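You operate a simulated robot arm through the tools that you are given. There is no shell and no other tool.

You are at the controls of a simulated two-armed robot. One attempt, no reset.

Task
Zero the counter, then run to the last stop at speed 3.
Fine: main switch on first; use the start button; the counter ends on 2; press the line stop button at the end.

The check looks at the end state, three seconds after you hand in, the way a careful person would. Anything else that was tipped, shoved, dropped, spilled or broken makes it a failure.

Robot
Two 7-joint arms with two-finger parallel grippers on one trunk that stands fixed in place. Base frame: the origin is at the foot of the trunk, x ahead of it, y to its left, z up. Readings come in cm, rad, newtons and seconds.
The left shoulder is at [5, 17.7, 123], the right one opposite. With the tool pointing down near the work surface each hand reaches from about 20 to 70 cm from the base axis, measured 20 degrees to its own side. Payload 3.43 kg a hand.
Tool frame (each hand has its own): the origin (TCP) lies between the finger pads and is the grasp point; the fingertips stand 3.4 cm ahead of it; z points along the fingers, y is the line along which they close. Largest opening 12.8 cm; finger width 2.4, thickness 1.2; the body of the gripper, 4.8 by 13 cm, starts 9.6 cm behind the TCP.
Orientation is that of the tool frame in the base frame, as [roll, pitch, yaw] about the fixed x, y, z axes, in that order (R = Rz(yaw) Ry(pitch) Rx(roll)). With the fingers straight down and closing along the base's y, the tool's x points along the base's -x, its y along +y and its z along -z.

Tools
- The arms move only by the tool servo_tool. It takes "left_plan", "right_plan" or both (then of equal length, played together; a hand with none holds still); each is a list of rows, each a list of 7 numbers: the shift along the tool's x, y, z in cm, then the turn, a rotation vector about the tool's x, y, z in rad, then the opening in per cent of the stroke, from 0 (shut) to 100 (fully open). In form: [[x, y, z, wx, wy, wz, claw], ...]. A call has 1 to 20 rows; each row shifts and turns the commanded pose from where the row before left it, along the tool's axes as they then stand. Rows are played at 5 a second. More than 5 cm and 0.15 rad between two rows, or a gripper value outside its range, and nothing of the call is played. A pose out of reach is approached as far as the arm can. The call stops where the force on the tool passes 40 N (or 10 N more than at its start, if that is more) or the arm is blocked; 0.2 s more then pass. The fingers move at their own pace (about 10.8 cm/s each) and stop on an object; they squeeze with about 36 N. The grip force told is the motor's: it shows also when the fingers shut on nothing. Time passes only in rows, and 0.2 s behind the last, so rows that do not move let the fingers close. It gives the time, the measured TCP pose, the force on the tool (base axes), the opening and the grip force at its end, in the units of the frame above (readings bear some noise), with the torque about the TCP (base axes, N m) and any sound that the robot's microphone picked up, and new pictures: "pictures" is both (left out), scene, wrist or none (wrist: the cameras of the hands that moved).
- Cameras (640 x 400 px; columns grow to the right, rows downward): "scene" is now at [14.45, -4.54, 145.65]; the picture's right is [-0.49, -0.87, 0.00], its down [-0.13, 0.07, -0.99] and it looks along [0.86, -0.48, -0.15] (base axes); focal length 214 px, centre (320, 200). "left" rides on the left gripper at [7.6, 1.1, -16] in its tool frame; the picture's right is [-0.15, 0.99, 0.00], its down [-0.88, -0.13, -0.46] and it looks along [-0.45, -0.07, 0.89] (tool axes); focal length 234 px, centre (320, 200). "right" rides on the right gripper at [7.6, -1.1, -16] in its tool frame; the picture's right is [0.15, 0.99, 0.00], its down [-0.88, 0.13, -0.46] and it looks along [-0.45, 0.07, 0.89] (tool axes); focal length 234 px, centre (320, 200). There is no depth. A picture from a camera that has moved, and an enlarged one, comes with that camera's place and axes in the base frame and with its lens. The place of the scene camera against the robot may be out by one fixed shift of up to 2.5 cm in any direction.
- move_column(by): slides the trunk up (or, below 0, down) by that many cm; the arms and the scene camera ride with it, the base frame stays. It gives what a move gives, with no picture.
- turn_head(pan, tilt): turns the head with the scene camera to pan (to the left, within 1.396 rad either way) and tilt (down, from -0.506 to 1.204), counted from straight ahead of the robot. It gives what a move gives, and a new picture of the scene camera.
- enlarge(camera, box): a new picture of the part [left, top, right, bottom] of that camera's present view, enlarged. The clock stands still meanwhile.
- hand_in(): hands the job in; it is judged then, once.

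Places have to be worked out from the pictures, the camera data and where the tool is seen. Open the grippers and draw the arms clear of the work before you hand the job in, unless the task says otherwise.

The tools are called after "Request:" as name(argument=value, ...) on one line, values as JSON. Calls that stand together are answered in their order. servo_tool: Moves the arms, as the interface text tells. Its arguments: {"type":"object","properties":{"left_plan":{"type":"array"},"right_plan":{"type":"array"},"pictures":{"type":"string","enum":["both","scene","wrist","none"]}},"required":[]} The other tools are called the same way: move_column (by) moves the trunk up or down; turn_head (pan, tilt) turns the head that bears the scene camera; enlarge (camera, box) takes an enlarged picture of a part of a camera's view; hand_in () hands the job in.

At the start:

```text
t: 0.0
left_position: [37.26, -1.68, 140.96]
left_orientation: [-3.139, 0.001, -3.141]
left_force: [-0.2, 0.6, -0.5]
left_ft_torque: [0.01, 0.02, 0.0]
left_grip_width: 12.79
left_grasp_force: 0.1
right_position: [32.65, -41.39, 140.91]
right_orientation: [3.142, 0.0, 3.139]
right_force: [0.1, -0.8, -0.8]
right_ft_torque: [-0.01, -0.04, -0.03]
right_grip_width: 12.78
right_grasp_force: 0.1
trunk travel left (down, up): [-40.1, 0.0]
head pan, tilt (commanded): [-0.511, 0.148]
```

scene: 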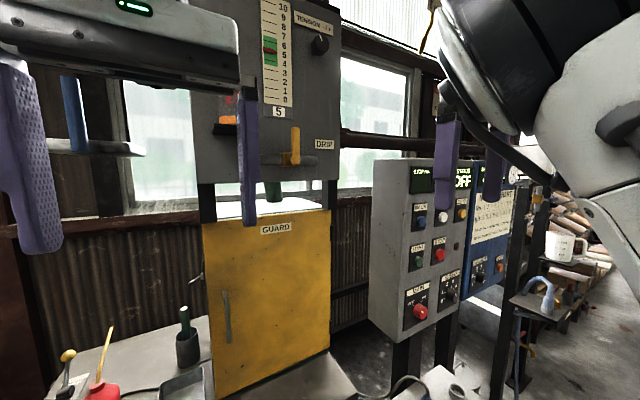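
right: 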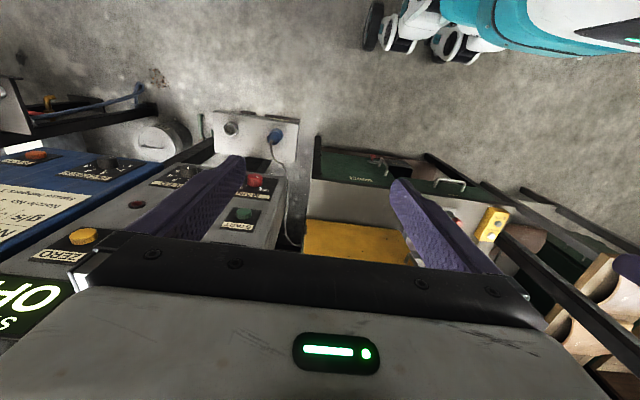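
left: 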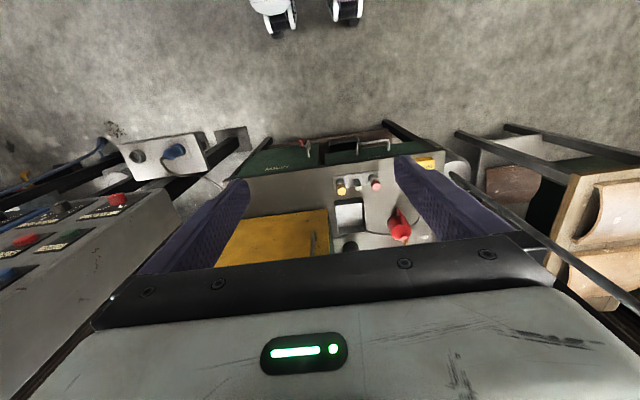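

The scene shows a grey control panel and a blue one behind it, to the right of a yellow guard machine. I'll enlarge the panel parts to read labels.

Request:
enlarge(camera="scene", box=[360, 140, 560, 350])

Request:
enlarge(camera="scene", box=[440, 150, 540, 320])

Request:
enlarge(camera="right", box=[0, 60, 320, 330])

Request:
enlarge(camera="left", box=[0, 100, 320, 400])

```text
1.90 times, centred on (460, 245) of scene
camera zoom: at [14.45, -4.54, 145.65], right [-0.49, -0.87, 0.0], down [-0.13, 0.07, -0.99], along [0.86, -0.48, -0.15], focal length 408 px, centre (53, 114)
```

zoom: 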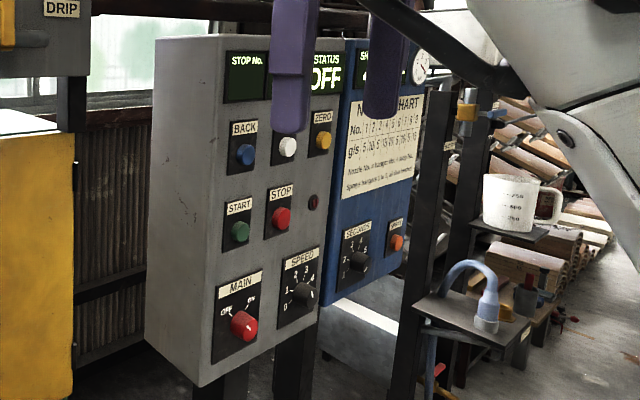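

```text
2.35 times, centred on (490, 235) of scene
camera zoom: at [14.45, -4.54, 145.65], right [-0.49, -0.87, 0.0], down [-0.13, 0.07, -0.99], along [0.86, -0.48, -0.15], focal length 505 px, centre (-80, 118)
```

zoom: 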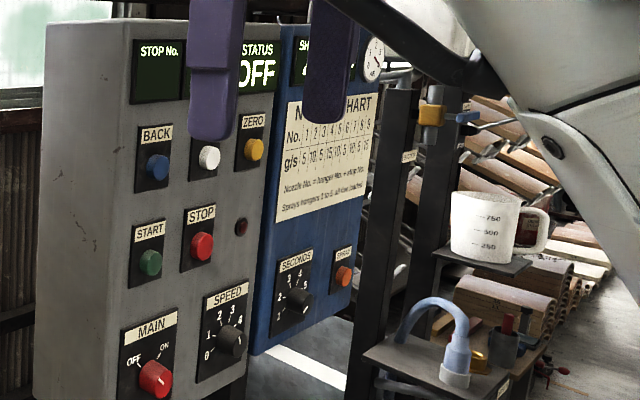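

```text
1.48 times, centred on (160, 195) of right
camera zoom: at [25.03, -42.65, 156.94], right [-0.15, 0.99, 0.0], down [0.88, 0.13, 0.46], along [0.45, 0.07, -0.89], focal length 347 px, centre (557, 207)
```

zoom: 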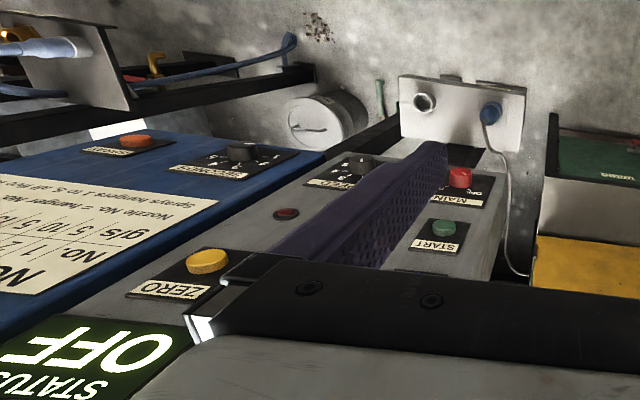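

```text
1.33 times, centred on (160, 250) of left
camera zoom: at [29.52, -0.61, 156.98], right [0.15, 0.99, 0.0], down [0.88, -0.13, 0.46], along [0.45, -0.07, -0.89], focal length 312 px, centre (533, 133)
```

zoom: 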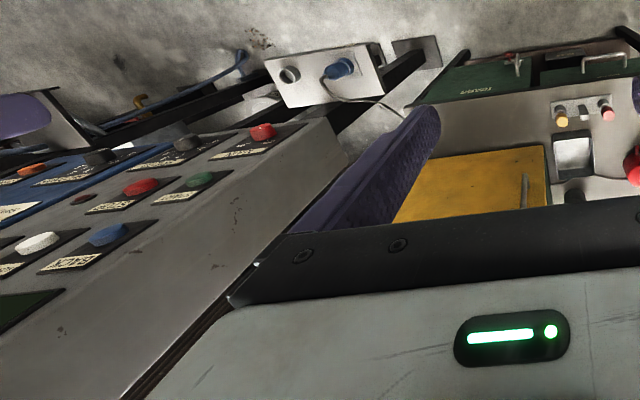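

The panel has BACK, a white button, ZERO, START, STOP, MAIN and SPEED. I'll look around with the head to understand the whole scene.

Request:
turn_head(pan=-0.9, tilt=0.3)

Request:
turn_head(pan=-0.3, tilt=0.7)

Request:
turn_head(pan=0.6, tilt=0.3)

Request:
turn_head(pan=-0.1, tilt=-0.2)

```text
t: 0.9
left_position: [37.12, -1.62, 141.05]
left_orientation: [-3.14, 0.002, -3.142]
left_force: [-0.6, 0.8, 0.1]
left_ft_torque: [0.0, -0.03, 0.01]
left_grip_width: 12.8
left_grasp_force: 0.1
right_position: [32.71, -41.54, 141.03]
right_orientation: [-3.141, 0.0, 3.141]
right_force: [-0.3, -0.5, 0.0]
right_ft_torque: [0.02, 0.0, 0.02]
right_grip_width: 12.78
right_grasp_force: 0.1
trunk travel left (down, up): [-40.1, 0.0]
head pan, tilt (commanded): [-0.901, 0.3]
camera scene: at [12.17, -7.32, 144.23], right [-0.78, -0.62, 0.0], down [-0.18, 0.23, -0.96], along [0.59, -0.75, -0.3], focal length 214 px, centre (320, 200)
```

scene: 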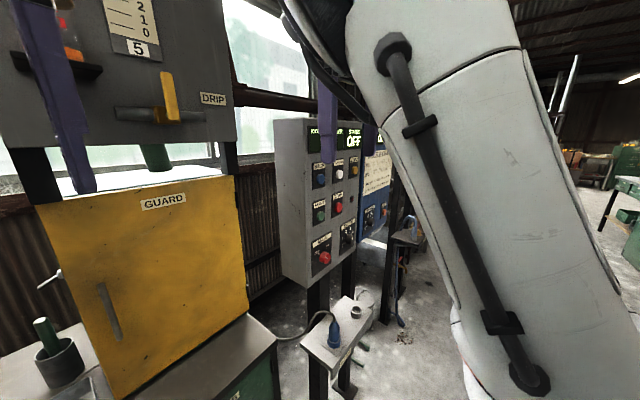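

```text
t: 1.9
left_position: [37.17, -1.67, 141.08]
left_orientation: [-3.138, 0.002, 3.141]
left_force: [0.3, -0.1, -1.0]
left_ft_torque: [0.01, -0.03, 0.02]
left_grip_width: 12.82
left_grasp_force: 0.1
right_position: [32.64, -41.53, 140.93]
right_orientation: [3.14, -0.003, 3.14]
right_force: [0.0, 0.8, 0.1]
right_ft_torque: [-0.01, -0.03, -0.01]
right_grip_width: 12.81
right_grasp_force: 0.1
trunk travel left (down, up): [-40.1, 0.0]
head pan, tilt (commanded): [-0.3, 0.7]
camera scene: at [14.48, -2.53, 140.62], right [-0.3, -0.95, 0.0], down [-0.61, 0.19, -0.77], along [0.73, -0.23, -0.64], focal length 214 px, centre (320, 200)
```

scene: 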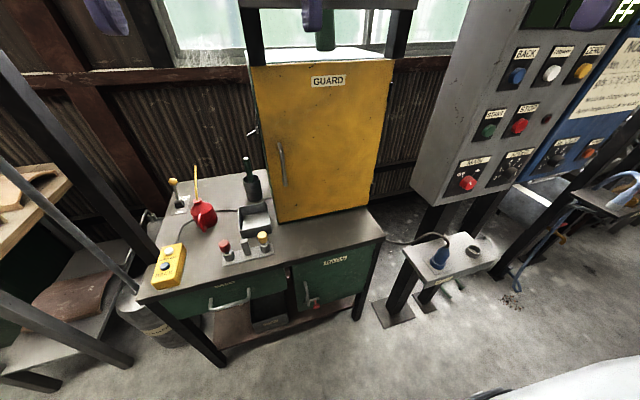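

```text
t: 3.1
left_position: [37.26, -1.74, 141.01]
left_orientation: [-3.14, 0.003, -3.141]
left_force: [-0.3, -0.4, -0.3]
left_ft_torque: [0.02, 0.01, -0.01]
left_grip_width: 12.8
left_grasp_force: 0.1
right_position: [32.67, -41.5, 140.89]
right_orientation: [3.14, 0.0, 3.139]
right_force: [0.4, 0.1, -0.1]
right_ft_torque: [0.0, 0.01, 0.0]
right_grip_width: 12.8
right_grasp_force: 0.0
trunk travel left (down, up): [-40.1, 0.0]
head pan, tilt (commanded): [0.6, 0.3]
camera scene: at [14.08, 5.26, 144.22], right [0.56, -0.83, 0.0], down [-0.24, -0.17, -0.96], along [0.79, 0.54, -0.3], focal length 214 px, centre (320, 200)
```

scene: 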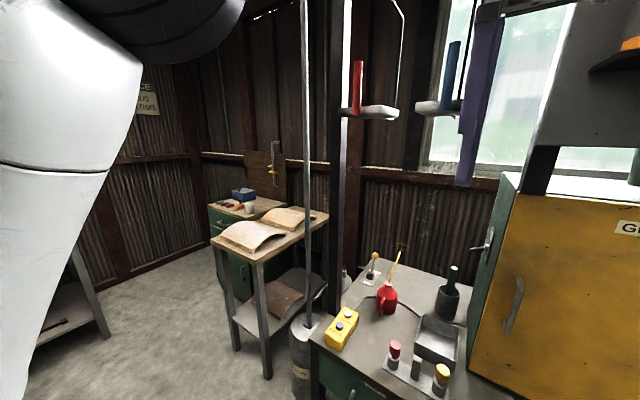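

```text
t: 4.1
left_position: [37.26, -1.68, 141.05]
left_orientation: [-3.14, 0.003, -3.141]
left_force: [-0.3, -0.7, -0.1]
left_ft_torque: [0.02, -0.02, -0.01]
left_grip_width: 12.79
left_grasp_force: 0.1
right_position: [32.66, -41.5, 140.88]
right_orientation: [-3.141, 0.001, 3.138]
right_force: [-0.6, -0.3, 0.9]
right_ft_torque: [0.01, 0.01, -0.01]
right_grip_width: 12.8
right_grasp_force: 0.2
trunk travel left (down, up): [-40.1, 0.0]
head pan, tilt (commanded): [-0.099, -0.201]
camera scene: at [14.65, -0.83, 148.74], right [-0.1, -1.0, 0.0], down [0.2, -0.02, -0.98], along [0.98, -0.1, 0.2], focal length 214 px, centre (320, 200)
```

scene: 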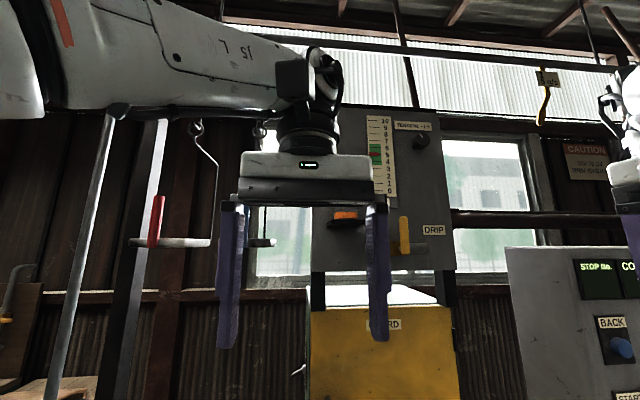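

There is an overhead rail with hangers, a drip/tension unit, and a bench with small controls. I'll look more closely at these parts.

Request:
turn_head(pan=0.2, tilt=0.75)

Request:
enlarge(camera="scene", box=[200, 100, 440, 300])

Request:
turn_head(pan=-0.55, tilt=-0.3)

Request:
turn_head(pan=-1.0, tilt=0.7)

```text
t: 5.4
left_position: [37.22, -1.73, 140.9]
left_orientation: [-3.141, 0.003, 3.14]
left_force: [0.2, 0.1, -0.1]
left_ft_torque: [0.02, 0.0, -0.02]
left_grip_width: 12.81
left_grasp_force: 0.0
right_position: [32.72, -41.6, 141.0]
right_orientation: [3.141, -0.001, 3.14]
right_force: [0.5, 0.1, -0.1]
right_ft_torque: [0.02, 0.0, 0.02]
right_grip_width: 12.79
right_grasp_force: 0.1
trunk travel left (down, up): [-40.1, 0.0]
head pan, tilt (commanded): [0.201, 0.75]
camera scene: at [14.49, 1.64, 140.2], right [0.2, -0.98, 0.0], down [-0.67, -0.14, -0.73], along [0.72, 0.15, -0.68], focal length 214 px, centre (320, 200)
```

scene: 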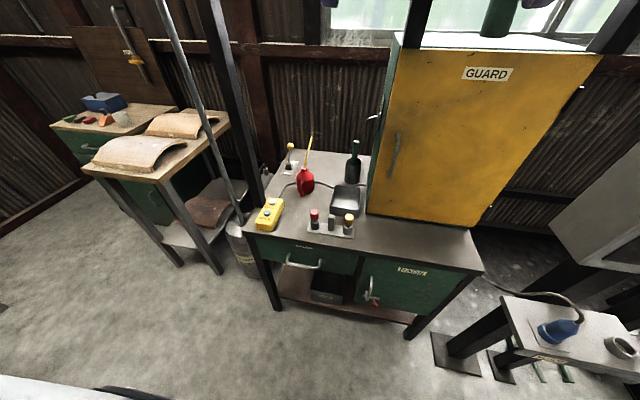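

```text
2.00 times, centred on (320, 200) of scene
camera zoom: at [14.49, 1.64, 140.2], right [0.2, -0.98, 0.0], down [-0.67, -0.14, -0.73], along [0.72, 0.15, -0.68], focal length 429 px, centre (320, 200)
```

zoom: 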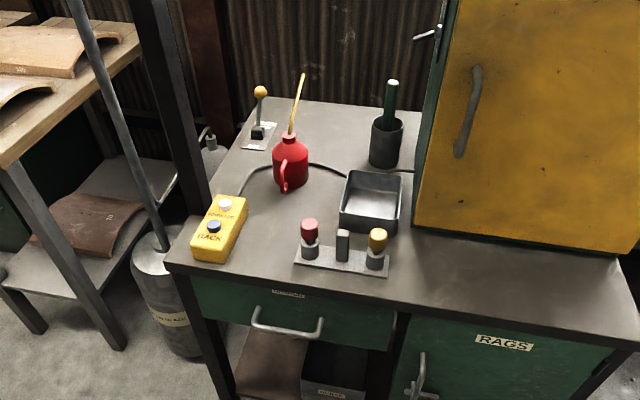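

```text
t: 6.7
left_position: [37.27, -1.64, 140.89]
left_orientation: [-3.139, 0.002, -3.142]
left_force: [0.0, 0.1, -0.7]
left_ft_torque: [0.02, -0.01, 0.0]
left_grip_width: 12.77
left_grasp_force: 0.1
right_position: [32.61, -41.49, 140.97]
right_orientation: [-3.142, 0.0, 3.14]
right_force: [0.5, -0.1, 0.6]
right_ft_torque: [-0.05, 0.01, 0.01]
right_grip_width: 12.82
right_grasp_force: 0.1
trunk travel left (down, up): [-40.1, 0.0]
head pan, tilt (commanded): [-0.55, -0.3]
camera scene: at [13.07, -4.11, 149.54], right [-0.52, -0.85, 0.0], down [0.25, -0.15, -0.96], along [0.81, -0.5, 0.3], focal length 214 px, centre (320, 200)
```

scene: 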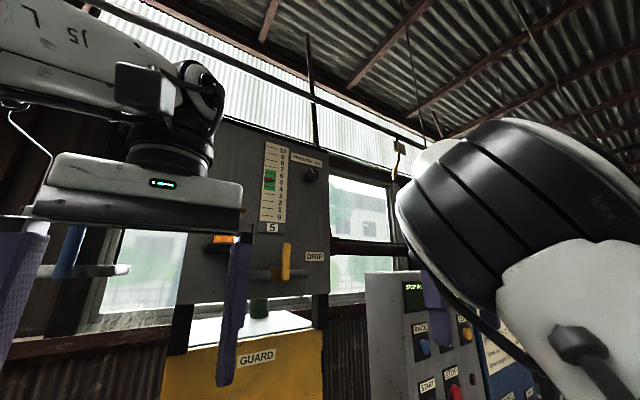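

```text
t: 7.9
left_position: [37.26, -1.72, 141.0]
left_orientation: [-3.14, 0.001, -3.14]
left_force: [0.1, 0.9, -0.1]
left_ft_torque: [-0.06, -0.01, -0.02]
left_grip_width: 12.79
left_grasp_force: 0.1
right_position: [32.76, -41.69, 140.85]
right_orientation: [3.138, -0.002, -3.141]
right_force: [-0.3, -0.1, 0.2]
right_ft_torque: [-0.02, -0.02, 0.0]
right_grip_width: 12.8
right_grasp_force: 0.0
trunk travel left (down, up): [-40.1, 0.0]
head pan, tilt (commanded): [-1.0, 0.7]
camera scene: at [11.48, -7.27, 141.64], right [-0.82, -0.57, 0.0], down [-0.32, 0.45, -0.84], along [0.48, -0.68, -0.55], focal length 214 px, centre (320, 200)
```

scene: 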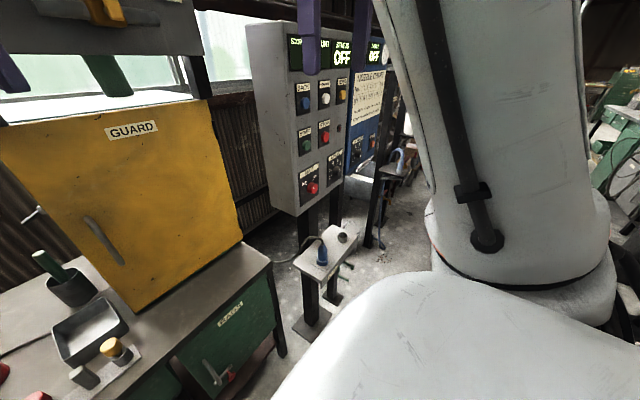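

The bench pendant has jog buttons; the panel is the thing to use, with knobs and buttons about x≈48, y −52…−70, z 106…132 by triangulating from both cameras. I'll move the right hand sideways/down to in front of the panel (well clear of it) before turning the tool forward.

Request:
servo_tool(right_plan=[[1.0, -3.3, 2.2, 0, 0, 0, 50], [1.0, -3.3, 2.2, 0, 0, 0, 30], [1.0, -3.3, 2.2, 0, 0, 0, 20], [1.0, -3.3, 2.2, 0, 0, 0, 20], [1.0, -3.3, 2.2, 0, 0, 0, 20]], pictures="both")

```text
t: 9.1
left_position: [37.26, -1.83, 140.89]
left_orientation: [3.141, 0.001, 3.142]
left_force: [-0.4, -1.1, -0.3]
left_ft_torque: [0.08, 0.0, 0.0]
left_grip_width: 12.79
left_grasp_force: 0.1
right_position: [27.27, -58.24, 129.86]
right_orientation: [-3.141, -0.001, -3.142]
right_force: [0.5, -0.7, -0.7]
right_ft_torque: [0.06, 0.02, -0.01]
right_grip_width: 2.6
right_grasp_force: 0.0
trunk travel left (down, up): [-40.1, 0.0]
head pan, tilt (commanded): [-1.0, 0.7]
camera scene: at [10.96, -7.26, 140.61], right [-0.84, -0.54, 0.0], down [-0.35, 0.54, -0.76], along [0.41, -0.64, -0.65], focal length 214 px, centre (320, 200)
camera right: at [19.7, -59.48, 145.85], right [-0.15, 0.99, 0.0], down [0.88, 0.13, 0.46], along [0.45, 0.07, -0.89], focal length 234 px, centre (320, 200)
```

scene: 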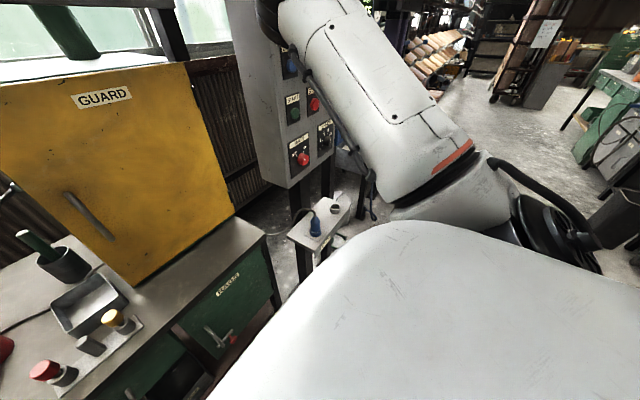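
right: 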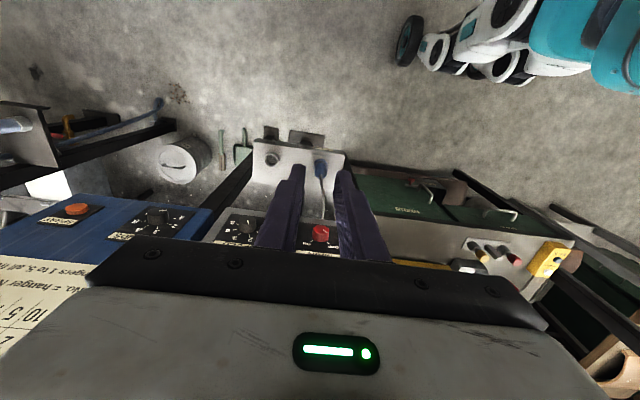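

The right hand moved fine. Now I rotate the right tool about its y to point the fingers toward the panel (+x), keeping the TCP about 20 cm in front of it.

Request:
servo_tool(right_plan=[[0, 0, 0, 0, -0.15, 0, 20], [0, 0, 0, 0, -0.15, 0, 20], [0, 0, 0, 0, -0.15, 0, 20], [0, 0, 0, 0, -0.15, 0, 20], [0, 0, 0, 0, -0.15, 0, 20]], pictures="both")

```text
t: 10.3
left_position: [37.12, -1.62, 141.05]
left_orientation: [-3.14, 0.002, -3.141]
left_force: [0.4, -0.2, -0.1]
left_ft_torque: [-0.01, 0.01, -0.02]
left_grip_width: 12.81
left_grasp_force: 0.0
right_position: [27.56, -58.02, 129.95]
right_orientation: [3.14, 0.751, -3.14]
right_force: [-0.3, -0.1, 0.4]
right_ft_torque: [-0.03, -0.04, -0.01]
right_grip_width: 2.57
right_grasp_force: 0.0
trunk travel left (down, up): [-40.1, 0.0]
head pan, tilt (commanded): [-1.0, 0.7]
camera scene: at [10.91, -7.17, 140.62], right [-0.84, -0.54, 0.0], down [-0.35, 0.54, -0.77], along [0.41, -0.64, -0.64], focal length 214 px, centre (320, 200)
camera right: at [11.08, -59.21, 136.45], right [-0.11, 0.99, -0.1], down [0.33, 0.13, 0.93], along [0.94, 0.07, -0.34], focal length 234 px, centre (320, 200)
```

scene: 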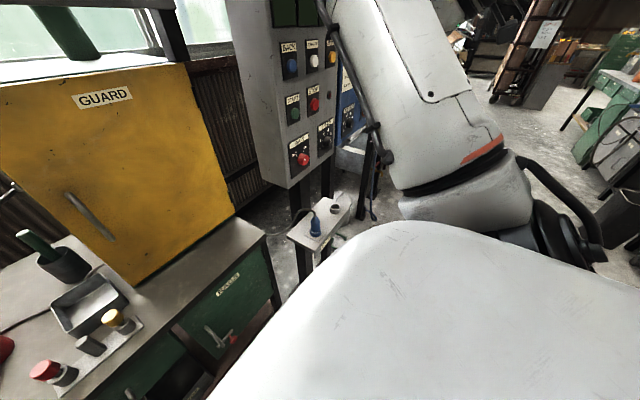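
right: 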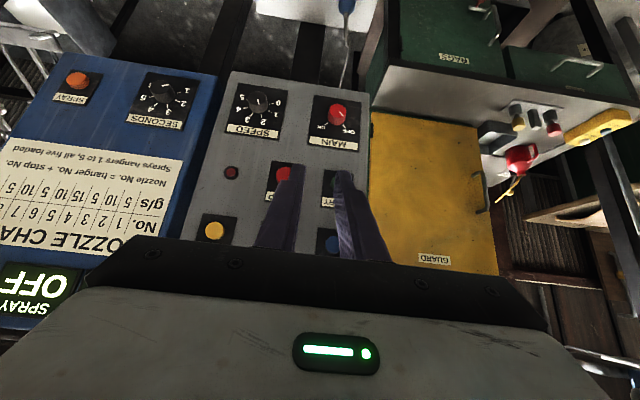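

The wrist camera now faces the panel (upside-down). I'll enlarge to read the knob dials.

Request:
enlarge(camera="right", box=[180, 70, 380, 250])

Request:
enlarge(camera="scene", box=[230, 0, 400, 200])

```text
2.22 times, centred on (280, 160) of right
camera zoom: at [11.08, -59.21, 136.45], right [-0.11, 0.99, -0.1], down [0.33, 0.13, 0.93], along [0.94, 0.07, -0.34], focal length 520 px, centre (409, 289)
```

zoom: 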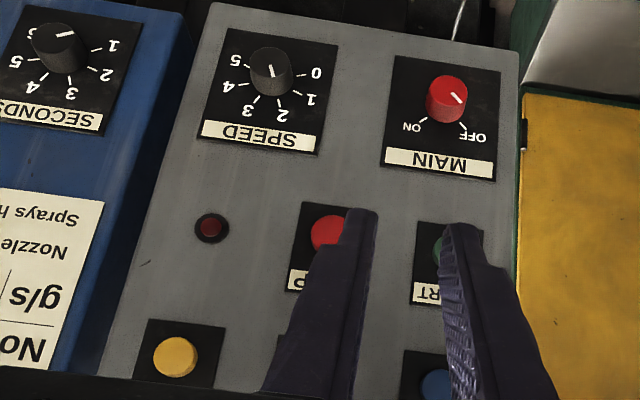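

```text
2.00 times, centred on (315, 100) of scene
camera zoom: at [10.91, -7.17, 140.62], right [-0.84, -0.54, 0.0], down [-0.35, 0.54, -0.77], along [0.41, -0.64, -0.64], focal length 429 px, centre (330, 400)
```

zoom: 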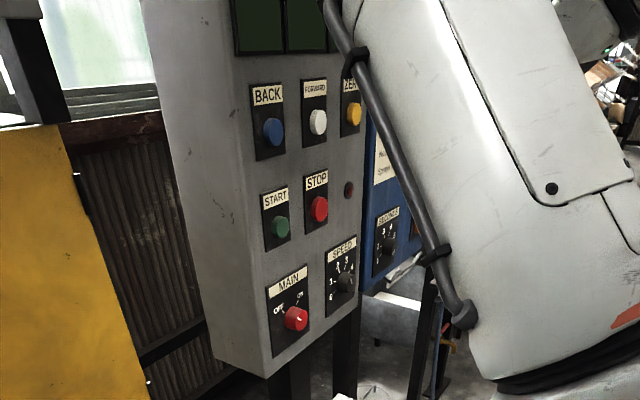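

SPEED appears to be near 2 now and MAIN at OFF. I continue rotating the tool until it is horizontal.

Request:
servo_tool(right_plan=[[0, 0, 0, 0, -0.14, 0, 20], [0, 0, 0, 0, -0.14, 0, 20], [0, 0, 0, 0, -0.14, 0, 20], [0, 0, 0, 0, -0.14, 0, 20], [0, 0, 0, 0, -0.13, 0, 20], [0, 0, 0, 0, -0.13, 0, 20]], pictures="both")

```text
t: 11.7
left_position: [37.18, -1.72, 140.93]
left_orientation: [-3.139, 0.001, 3.139]
left_force: [0.0, 0.5, -0.2]
left_ft_torque: [0.01, -0.02, -0.03]
left_grip_width: 12.8
left_grasp_force: 0.1
right_position: [27.55, -58.01, 130.01]
right_orientation: [-0.251, 1.569, -0.251]
right_force: [-0.1, 0.3, 0.3]
right_ft_torque: [-0.03, 0.0, 0.02]
right_grip_width: 2.55
right_grasp_force: 0.0
trunk travel left (down, up): [-40.1, 0.0]
head pan, tilt (commanded): [-1.0, 0.7]
camera scene: at [10.92, -7.19, 140.62], right [-0.84, -0.54, 0.0], down [-0.35, 0.54, -0.76], along [0.41, -0.64, -0.64], focal length 214 px, centre (320, 200)
camera right: at [11.48, -59.19, 122.4], right [0.0, 0.99, -0.15], down [-0.46, 0.13, 0.88], along [0.89, 0.07, 0.45], focal length 234 px, centre (320, 200)
```

scene: 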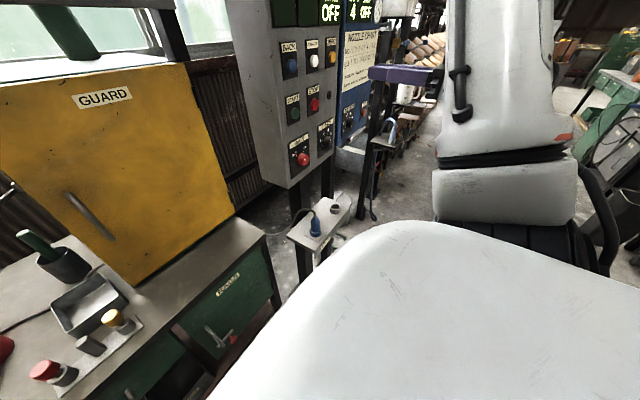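
right: 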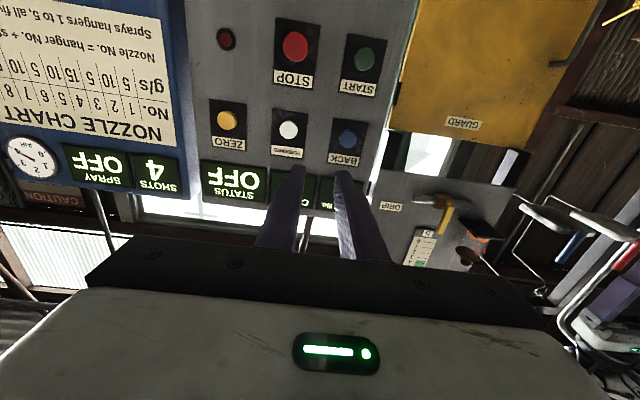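

The wrist view shows displays: STATUS OFF, and the button grid (columns y≈−53.4/−63/−72.6, rows z≈130/118.8, knobs at z≈104.5). I'll tilt the head up a bit to see displays, and lower the right hand to in front of MAIN, still 10+ cm off, with fingers opened to ~6 cm.

Request:
turn_head(pan=-0.95, tilt=0.4)

Request:
servo_tool(right_plan=[[4, 0.6, 1.3, 0, 0, 0, 30], [4, 0.6, 1.3, 0, 0, 0, 40], [4, 0.6, 1.3, 0, 0, 0, 50], [4, 0.6, 1.3, 0, 0, 0, 50], [4, 0.6, 1.3, 0, 0, 0, 50], [4, 0.1, 0, 0, 0, 0, 50]], pictures="both")

```text
t: 12.5
left_position: [37.32, -1.76, 141.03]
left_orientation: [-3.139, 0.0, 3.14]
left_force: [-0.2, 0.0, -0.1]
left_ft_torque: [0.01, -0.03, 0.0]
left_grip_width: 12.8
left_grasp_force: 0.0
right_position: [27.5, -57.94, 129.94]
right_orientation: [-3.137, 1.569, -3.137]
right_force: [-0.4, 0.2, -0.2]
right_ft_torque: [0.0, 0.02, 0.01]
right_grip_width: 2.57
right_grasp_force: 0.1
trunk travel left (down, up): [-40.1, 0.0]
head pan, tilt (commanded): [-0.949, 0.4]
camera scene: at [11.75, -7.55, 143.29], right [-0.81, -0.58, 0.0], down [-0.23, 0.32, -0.92], along [0.54, -0.75, -0.39], focal length 214 px, centre (320, 200)
```

scene: 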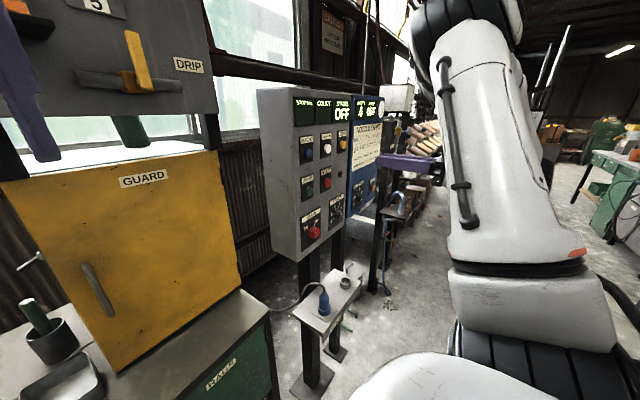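

```text
t: 13.9
left_position: [37.15, -1.8, 140.99]
left_orientation: [-3.141, 0.0, 3.141]
left_force: [-0.6, -0.6, 0.5]
left_ft_torque: [0.01, -0.01, -0.02]
left_grip_width: 12.8
left_grasp_force: 0.1
right_position: [34.11, -54.99, 106.03]
right_orientation: [-3.07, 1.568, -3.071]
right_force: [0.4, 0.3, -0.4]
right_ft_torque: [0.05, 0.0, 0.0]
right_grip_width: 6.43
right_grasp_force: 0.1
trunk travel left (down, up): [-40.1, 0.0]
head pan, tilt (commanded): [-0.949, 0.4]
camera scene: at [11.74, -7.62, 143.3], right [-0.81, -0.58, 0.0], down [-0.23, 0.32, -0.92], along [0.54, -0.75, -0.39], focal length 214 px, centre (320, 200)
camera right: at [17.99, -56.17, 98.44], right [0.0, 0.99, -0.15], down [-0.45, 0.13, 0.88], along [0.89, 0.07, 0.45], focal length 234 px, centre (320, 200)
```

scene: 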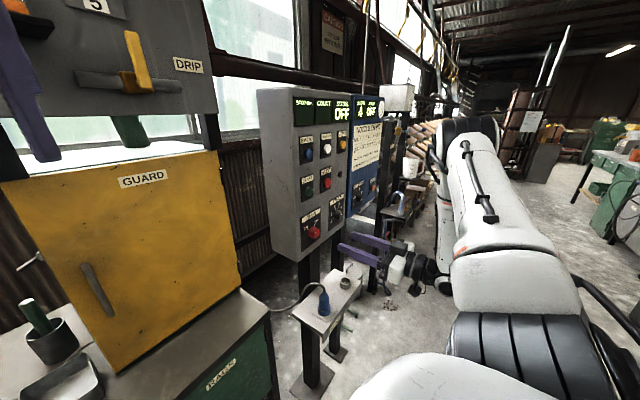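
right: 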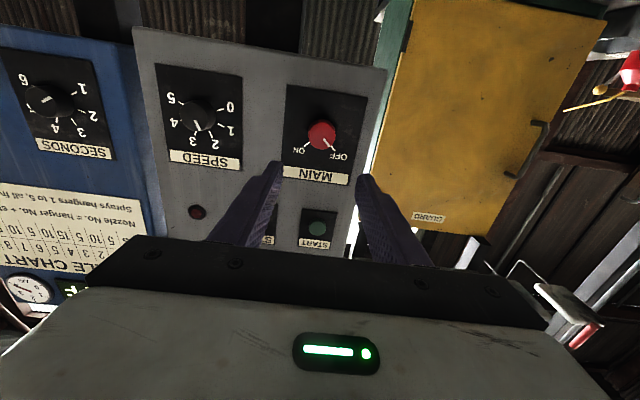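

MAIN knob front is at about [48.3, −54.9, 104.4] and SPEED at [48.2, −70.4, 104.8] from two wrist views. I'll zoom to read pointers.

Request:
enlarge(camera="right", box=[140, 50, 390, 210])

Request:
enlarge(camera="scene", box=[250, 70, 450, 290])

```text
2.50 times, centred on (265, 130) of right
camera zoom: at [17.99, -56.17, 98.44], right [0.0, 0.99, -0.15], down [-0.45, 0.13, 0.88], along [0.89, 0.07, 0.45], focal length 585 px, centre (458, 375)
```

zoom: 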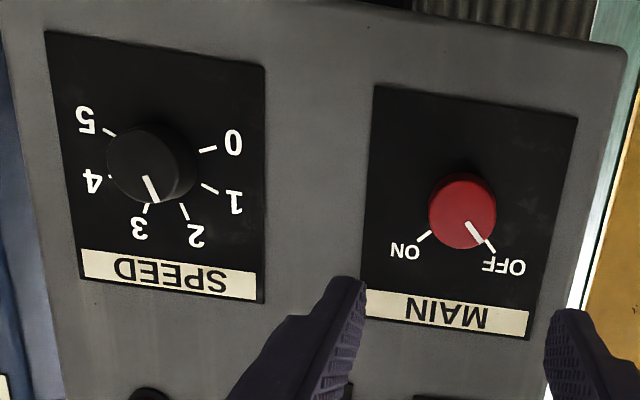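

```text
1.82 times, centred on (350, 180) of scene
camera zoom: at [11.74, -7.62, 143.3], right [-0.81, -0.58, 0.0], down [-0.23, 0.32, -0.92], along [0.54, -0.75, -0.39], focal length 390 px, centre (266, 236)
```

zoom: 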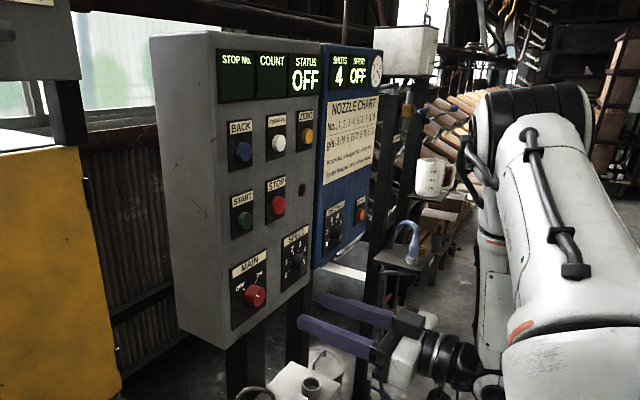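

SPEED's pointer is on 2 (45° per step), MAIN on OFF. I'll align with MAIN's centre height, advance 4 cm and pre-rotate the wrist −45° so the later +90° turn stays within wrist range.

Request:
servo_tool(right_plan=[[0.8, 0.03, 2, 0, 0, -0.13, 50], [0, 0, 0, 0, 0, -0.13, 50], [0, 0, 0, 0, 0, -0.13, 50], [0, 0, 0, 0, 0, -0.13, 50], [0, 0, 0, 0, 0, -0.13, 50], [0, 0, 2, 0, 0, -0.135, 50]], pictures="both")

```text
t: 15.3
left_position: [37.25, -1.74, 141.09]
left_orientation: [-3.139, 0.002, 3.14]
left_force: [0.3, 0.2, -0.1]
left_ft_torque: [-0.01, 0.01, 0.01]
left_grip_width: 12.83
left_grasp_force: 0.1
right_position: [38.0, -54.86, 105.25]
right_orientation: [-1.573, 0.781, -1.573]
right_force: [-0.4, -0.5, -0.4]
right_ft_torque: [-0.01, 0.01, -0.01]
right_grip_width: 6.39
right_grasp_force: 0.0
trunk travel left (down, up): [-40.1, 0.0]
head pan, tilt (commanded): [-0.949, 0.4]
camera scene: at [11.79, -7.53, 143.3], right [-0.81, -0.58, 0.0], down [-0.23, 0.32, -0.92], along [0.54, -0.75, -0.39], focal length 214 px, centre (320, 200)
camera right: at [22.02, -61.06, 100.7], right [0.0, 0.59, -0.8], down [-0.45, 0.72, 0.53], along [0.89, 0.37, 0.27], focal length 234 px, centre (320, 200)
```

scene: 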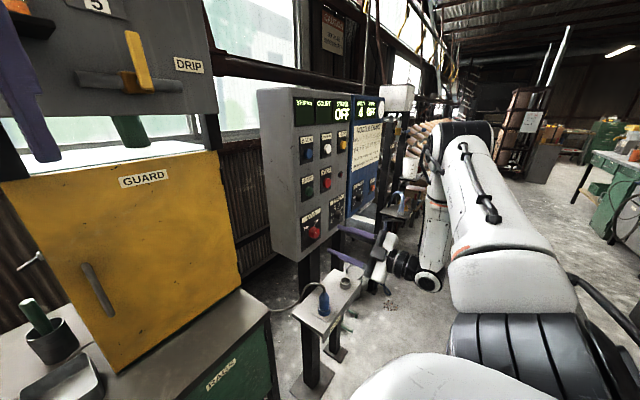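
right: 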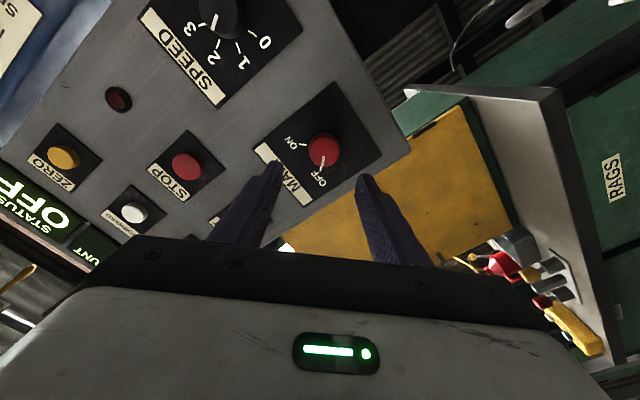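

The knob centre lies ~0.65 cm along tool x and 0.27 cm along tool y from the tool axis. I correct that and advance 6 cm so that the tips are just short of the knob.

Request:
servo_tool(right_plan=[[0.65, 0.27, 2, 0, 0, 0, 50], [0, 0, 2, 0, 0, 0, 50], [0, 0, 2, 0, 0, 0, 50]], pictures="both")

Request:
enlarge(camera="scene", box=[280, 170, 440, 290])

Request:
enlarge(camera="right", box=[200, 60, 440, 260])

```text
t: 16.1
left_position: [37.26, -1.73, 140.93]
left_orientation: [-3.139, 0.004, -3.141]
left_force: [0.2, -0.7, 0.0]
left_ft_torque: [-0.01, 0.03, -0.01]
left_grip_width: 12.82
left_grasp_force: 0.0
right_position: [44.07, -55.3, 104.39]
right_orientation: [-1.573, 0.787, -1.574]
right_force: [-0.2, 0.2, 0.2]
right_ft_torque: [0.03, -0.03, 0.01]
right_grip_width: 6.41
right_grasp_force: 0.0
trunk travel left (down, up): [-40.1, 0.0]
head pan, tilt (commanded): [-0.949, 0.4]
camera scene: at [11.79, -7.56, 143.29], right [-0.81, -0.58, 0.0], down [-0.23, 0.32, -0.92], along [0.54, -0.75, -0.39], focal length 214 px, centre (320, 200)
camera right: at [27.92, -61.49, 99.82], right [0.0, 0.6, -0.8], down [-0.45, 0.72, 0.53], along [0.89, 0.36, 0.27], focal length 234 px, centre (320, 200)
```

scene: 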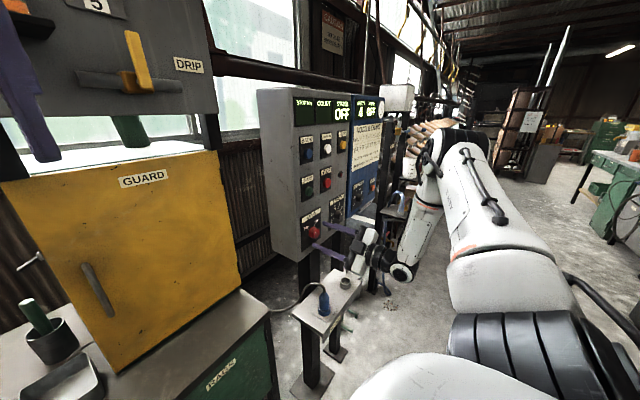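
right: 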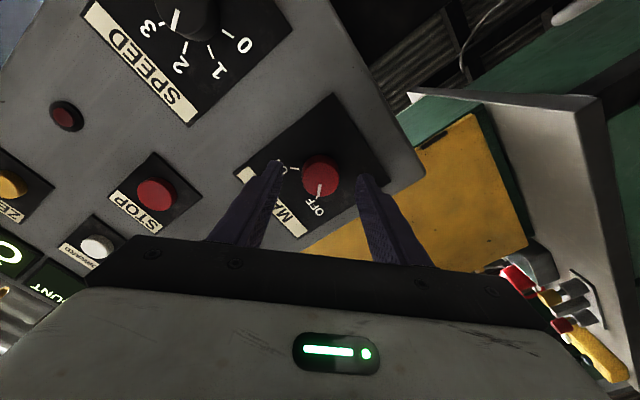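

```text
3.33 times, centred on (360, 230) of scene
camera zoom: at [11.79, -7.56, 143.29], right [-0.81, -0.58, 0.0], down [-0.23, 0.32, -0.92], along [0.54, -0.75, -0.39], focal length 715 px, centre (187, 100)
```

zoom: 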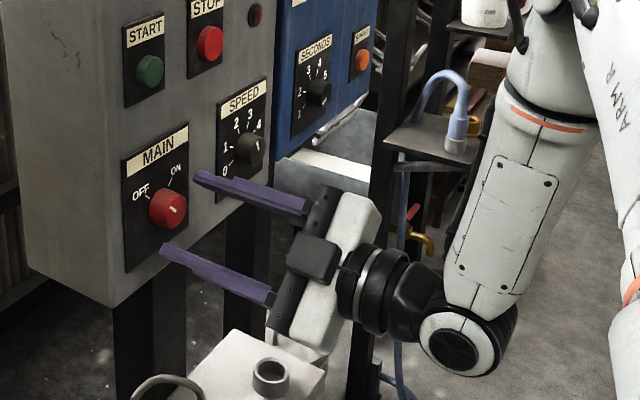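

```text
2.00 times, centred on (320, 160) of right
camera zoom: at [27.92, -61.49, 99.82], right [0.0, 0.6, -0.8], down [-0.45, 0.72, 0.53], along [0.89, 0.36, 0.27], focal length 468 px, centre (320, 280)
```

zoom: 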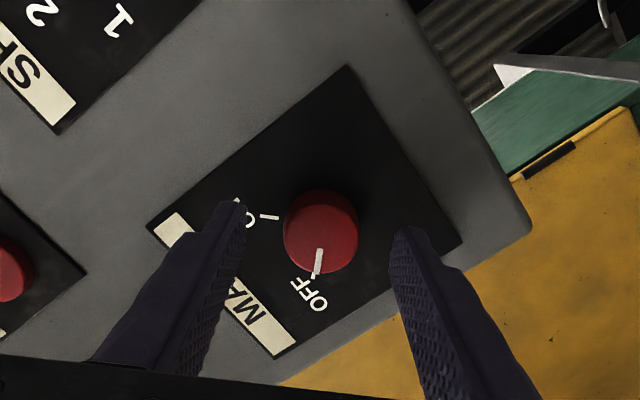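

Aligned well on MAIN (knob ≈ [~48.5, −55.2, 104.5]). I advance another 1.6 cm and check the force.

Request:
servo_tool(right_plan=[[0, 0, 0.8, 0, 0, 0, 50], [0, 0, 0.8, 0, 0, 0, 50]], pictures="wrist")

Request:
enlarge(camera="right", box=[200, 60, 440, 260])

Request:
enlarge(camera="scene", box=[280, 190, 380, 270])

```text
t: 16.7
left_position: [37.29, -1.63, 140.95]
left_orientation: [-3.139, 0.003, -3.141]
left_force: [0.1, 0.0, 0.0]
left_ft_torque: [-0.02, -0.02, 0.0]
left_grip_width: 12.79
left_grasp_force: 0.0
right_position: [45.6, -55.22, 104.42]
right_orientation: [-1.574, 0.785, -1.575]
right_force: [-0.4, 0.5, -0.2]
right_ft_torque: [-0.01, 0.03, -0.04]
right_grip_width: 6.41
right_grasp_force: 0.2
trunk travel left (down, up): [-40.1, 0.0]
head pan, tilt (commanded): [-0.949, 0.4]
camera right: at [29.58, -61.46, 99.95], right [0.0, 0.6, -0.8], down [-0.45, 0.71, 0.53], along [0.89, 0.37, 0.27], focal length 234 px, centre (320, 200)
```

right: 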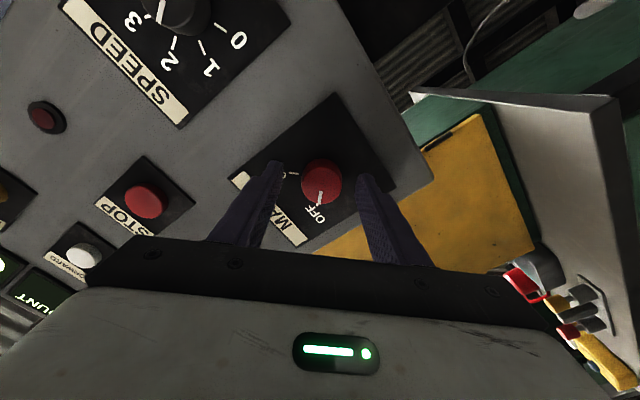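

```text
2.00 times, centred on (320, 160) of right
camera zoom: at [29.58, -61.46, 99.95], right [0.0, 0.6, -0.8], down [-0.45, 0.71, 0.53], along [0.89, 0.37, 0.27], focal length 468 px, centre (320, 280)
```

zoom: 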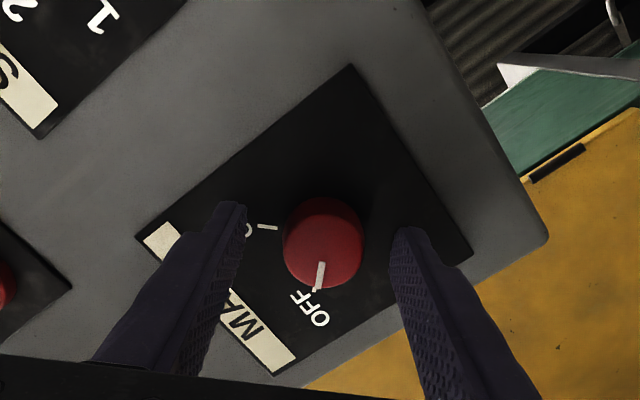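

```text
5.00 times, centred on (330, 230) of scene
camera zoom: at [11.76, -7.53, 143.3], right [-0.81, -0.58, 0.0], down [-0.23, 0.32, -0.92], along [0.54, -0.75, -0.39], focal length 1072 px, centre (270, 50)
```

zoom: 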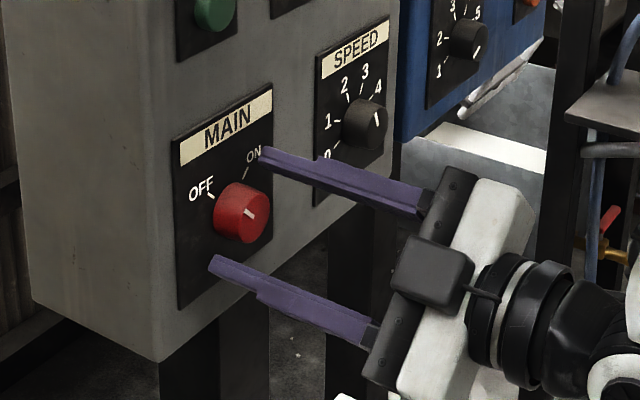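

Tips are ~0.7 cm past the knob's front face with no contact. I advance 0.5 cm more and then close on the knob.

Request:
servo_tool(right_plan=[[0, 0, 0.25, 0, 0, 0, 50], [0, 0, 0.25, 0, 0, 0, 50]], pictures="none")

Request:
servo_tool(right_plan=[[0, 0, 0, 0, 0, 0, 30], [0, 0, 0, 0, 0, 0, 20], [0, 0, 0, 0, 0, 0, 15], [0, 0, 0, 0, 0, 0, 15]], pictures="wrist")

```text
t: 17.3
left_position: [37.22, -1.7, 141.04]
left_orientation: [-3.141, 0.001, -3.141]
left_force: [-0.1, 0.0, 0.5]
left_ft_torque: [0.02, -0.01, 0.02]
left_grip_width: 12.8
left_grasp_force: 0.1
right_position: [46.12, -55.32, 104.49]
right_orientation: [-1.573, 0.785, -1.573]
right_force: [0.1, 0.9, -0.1]
right_ft_torque: [-0.01, 0.02, 0.03]
right_grip_width: 6.39
right_grasp_force: 0.2
trunk travel left (down, up): [-40.1, 0.0]
head pan, tilt (commanded): [-0.949, 0.4]
```

```text
t: 18.3
left_position: [37.17, -1.58, 140.94]
left_orientation: [-3.139, 0.001, -3.14]
left_force: [0.4, 0.1, 0.3]
left_ft_torque: [0.0, -0.01, -0.01]
left_grip_width: 12.8
left_grasp_force: 0.1
right_position: [46.11, -55.2, 104.33]
right_orientation: [-1.579, 0.787, -1.576]
right_force: [-0.3, 8.3, -7.0]
right_ft_torque: [-0.05, 0.14, 0.49]
right_grip_width: 3.52
right_grasp_force: 44.9
trunk travel left (down, up): [-40.1, 0.0]
head pan, tilt (commanded): [-0.949, 0.4]
camera right: at [30.11, -61.37, 99.88], right [0.0, 0.6, -0.8], down [-0.45, 0.71, 0.53], along [0.89, 0.37, 0.27], focal length 234 px, centre (320, 200)
```

right: 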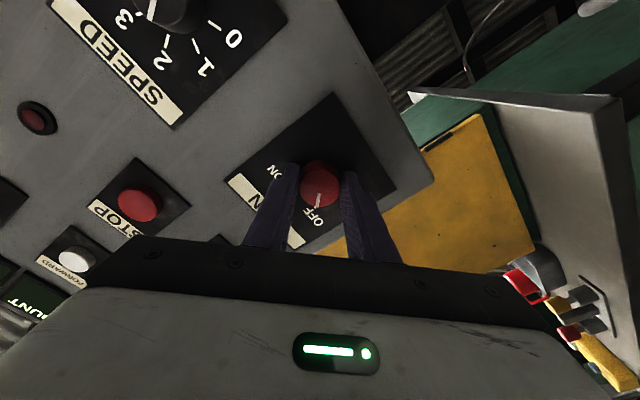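

The knob is gripped (3.5 cm). A small side force suggests shifting 0.1 cm along tool y; now I turn clockwise toward ON.

Request:
servo_tool(right_plan=[[0, 0.1, 0, 0, 0, 0.0, 15], [0, 0, 0, 0, 0, 0.13, 15], [0, 0, 0, 0, 0, 0.13, 15], [0, 0, 0, 0, 0, 0.13, 15], [0, 0, 0, 0, 0, 0.13, 15]], pictures="wrist")

```text
t: 19.5
left_position: [37.22, -1.69, 140.94]
left_orientation: [-3.141, 0.002, 3.142]
left_force: [-0.5, 0.5, 0.0]
left_ft_torque: [0.04, 0.01, 0.01]
left_grip_width: 12.79
left_grasp_force: 0.1
right_position: [46.16, -55.14, 104.39]
right_orientation: [-1.582, 1.31, -1.584]
right_force: [-11.2, 4.7, -5.2]
right_ft_torque: [-0.02, 0.04, -0.01]
right_grip_width: 3.52
right_grasp_force: 45.6
trunk travel left (down, up): [-40.1, 0.0]
head pan, tilt (commanded): [-0.949, 0.4]
camera right: at [30.1, -58.11, 97.33], right [0.0, 0.92, -0.4], down [-0.45, 0.35, 0.82], along [0.89, 0.18, 0.42], focal length 234 px, centre (320, 200)
```

right: 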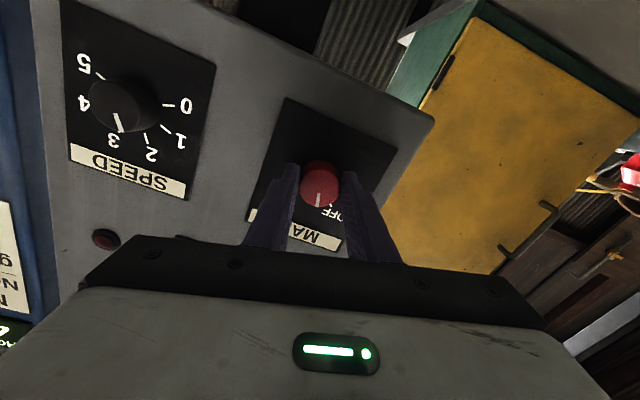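

The pointer turns with the gripper. I continue the turn to complete 90°.

Request:
servo_tool(right_plan=[[0, 0, 0, 0, 0, 0.13, 15], [0, 0, 0, 0, 0, 0.13, 15], [0, 0, 0, 0, 0, 0.13, 15], [0, 0, 0, 0, 0, 0.13, 15], [0, 0, 0, 0, 0, 0.13, 15], [0, 0, 0, 0, 0, 0.13, 15], [0, 0, 0, 0, 0, 0.13, 15], [0, 0, 0, 0, 0, 0.13, 15]], pictures="both")

Request:
enlarge(camera="scene", box=[250, 70, 410, 290])

Request:
enlarge(camera="right", box=[200, 60, 440, 260])

```text
t: 21.3
left_position: [37.1, -1.57, 141.04]
left_orientation: [-3.137, 0.002, -3.141]
left_force: [-0.3, -0.4, -0.3]
left_ft_torque: [-0.03, 0.04, 0.0]
left_grip_width: 12.78
left_grasp_force: 0.0
right_position: [46.25, -54.91, 104.41]
right_orientation: [1.573, 0.793, 1.575]
right_force: [-13.4, 17.5, -9.2]
right_ft_torque: [-0.01, 0.08, 0.32]
right_grip_width: 3.54
right_grasp_force: 44.7
trunk travel left (down, up): [-40.1, 0.0]
head pan, tilt (commanded): [-0.949, 0.4]
camera scene: at [11.66, -7.4, 143.32], right [-0.81, -0.58, 0.0], down [-0.23, 0.32, -0.92], along [0.54, -0.75, -0.39], focal length 214 px, centre (320, 200)
camera right: at [30.1, -50.46, 98.23], right [0.0, 0.81, 0.59], down [-0.45, -0.53, 0.72], along [0.89, -0.27, 0.37], focal length 234 px, centre (320, 200)
```

scene: 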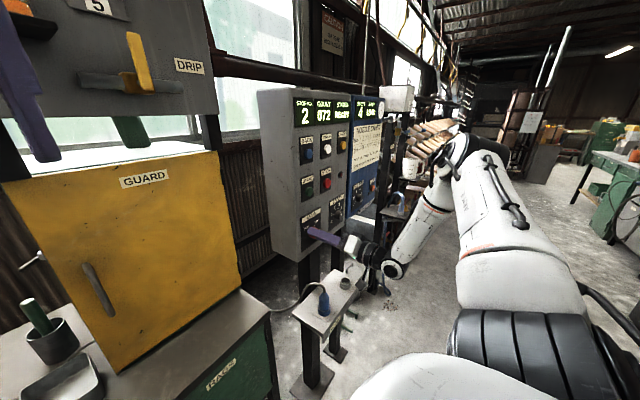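
right: 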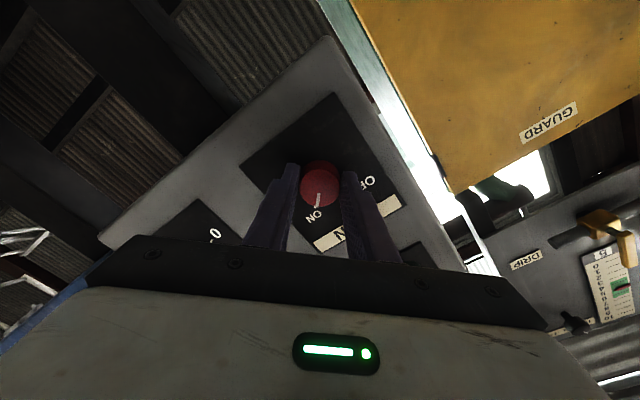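

```text
1.82 times, centred on (330, 180) of scene
camera zoom: at [11.66, -7.4, 143.32], right [-0.81, -0.58, 0.0], down [-0.23, 0.32, -0.92], along [0.54, -0.75, -0.39], focal length 390 px, centre (302, 236)
```

zoom: 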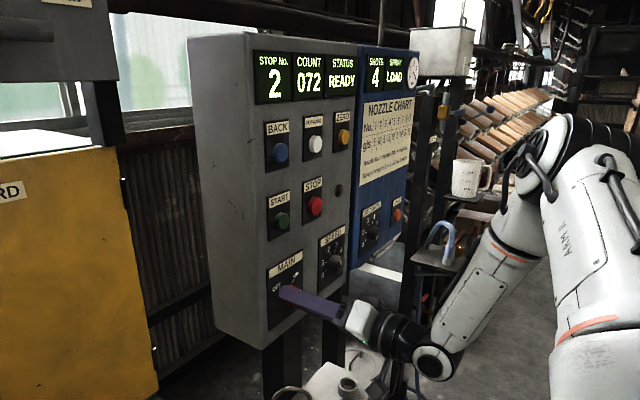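

```text
2.00 times, centred on (320, 160) of right
camera zoom: at [30.1, -50.46, 98.23], right [0.0, 0.81, 0.59], down [-0.45, -0.53, 0.72], along [0.89, -0.27, 0.37], focal length 468 px, centre (320, 280)
```

zoom: 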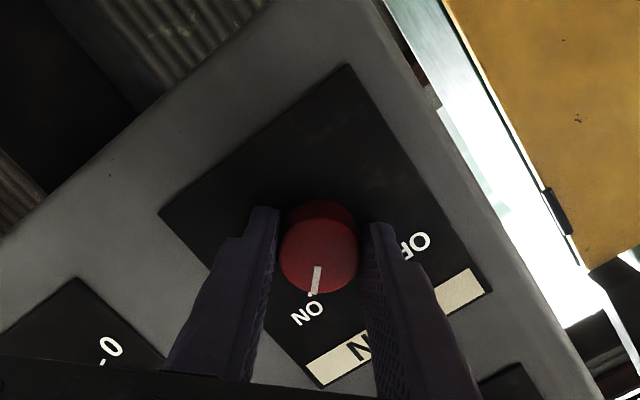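

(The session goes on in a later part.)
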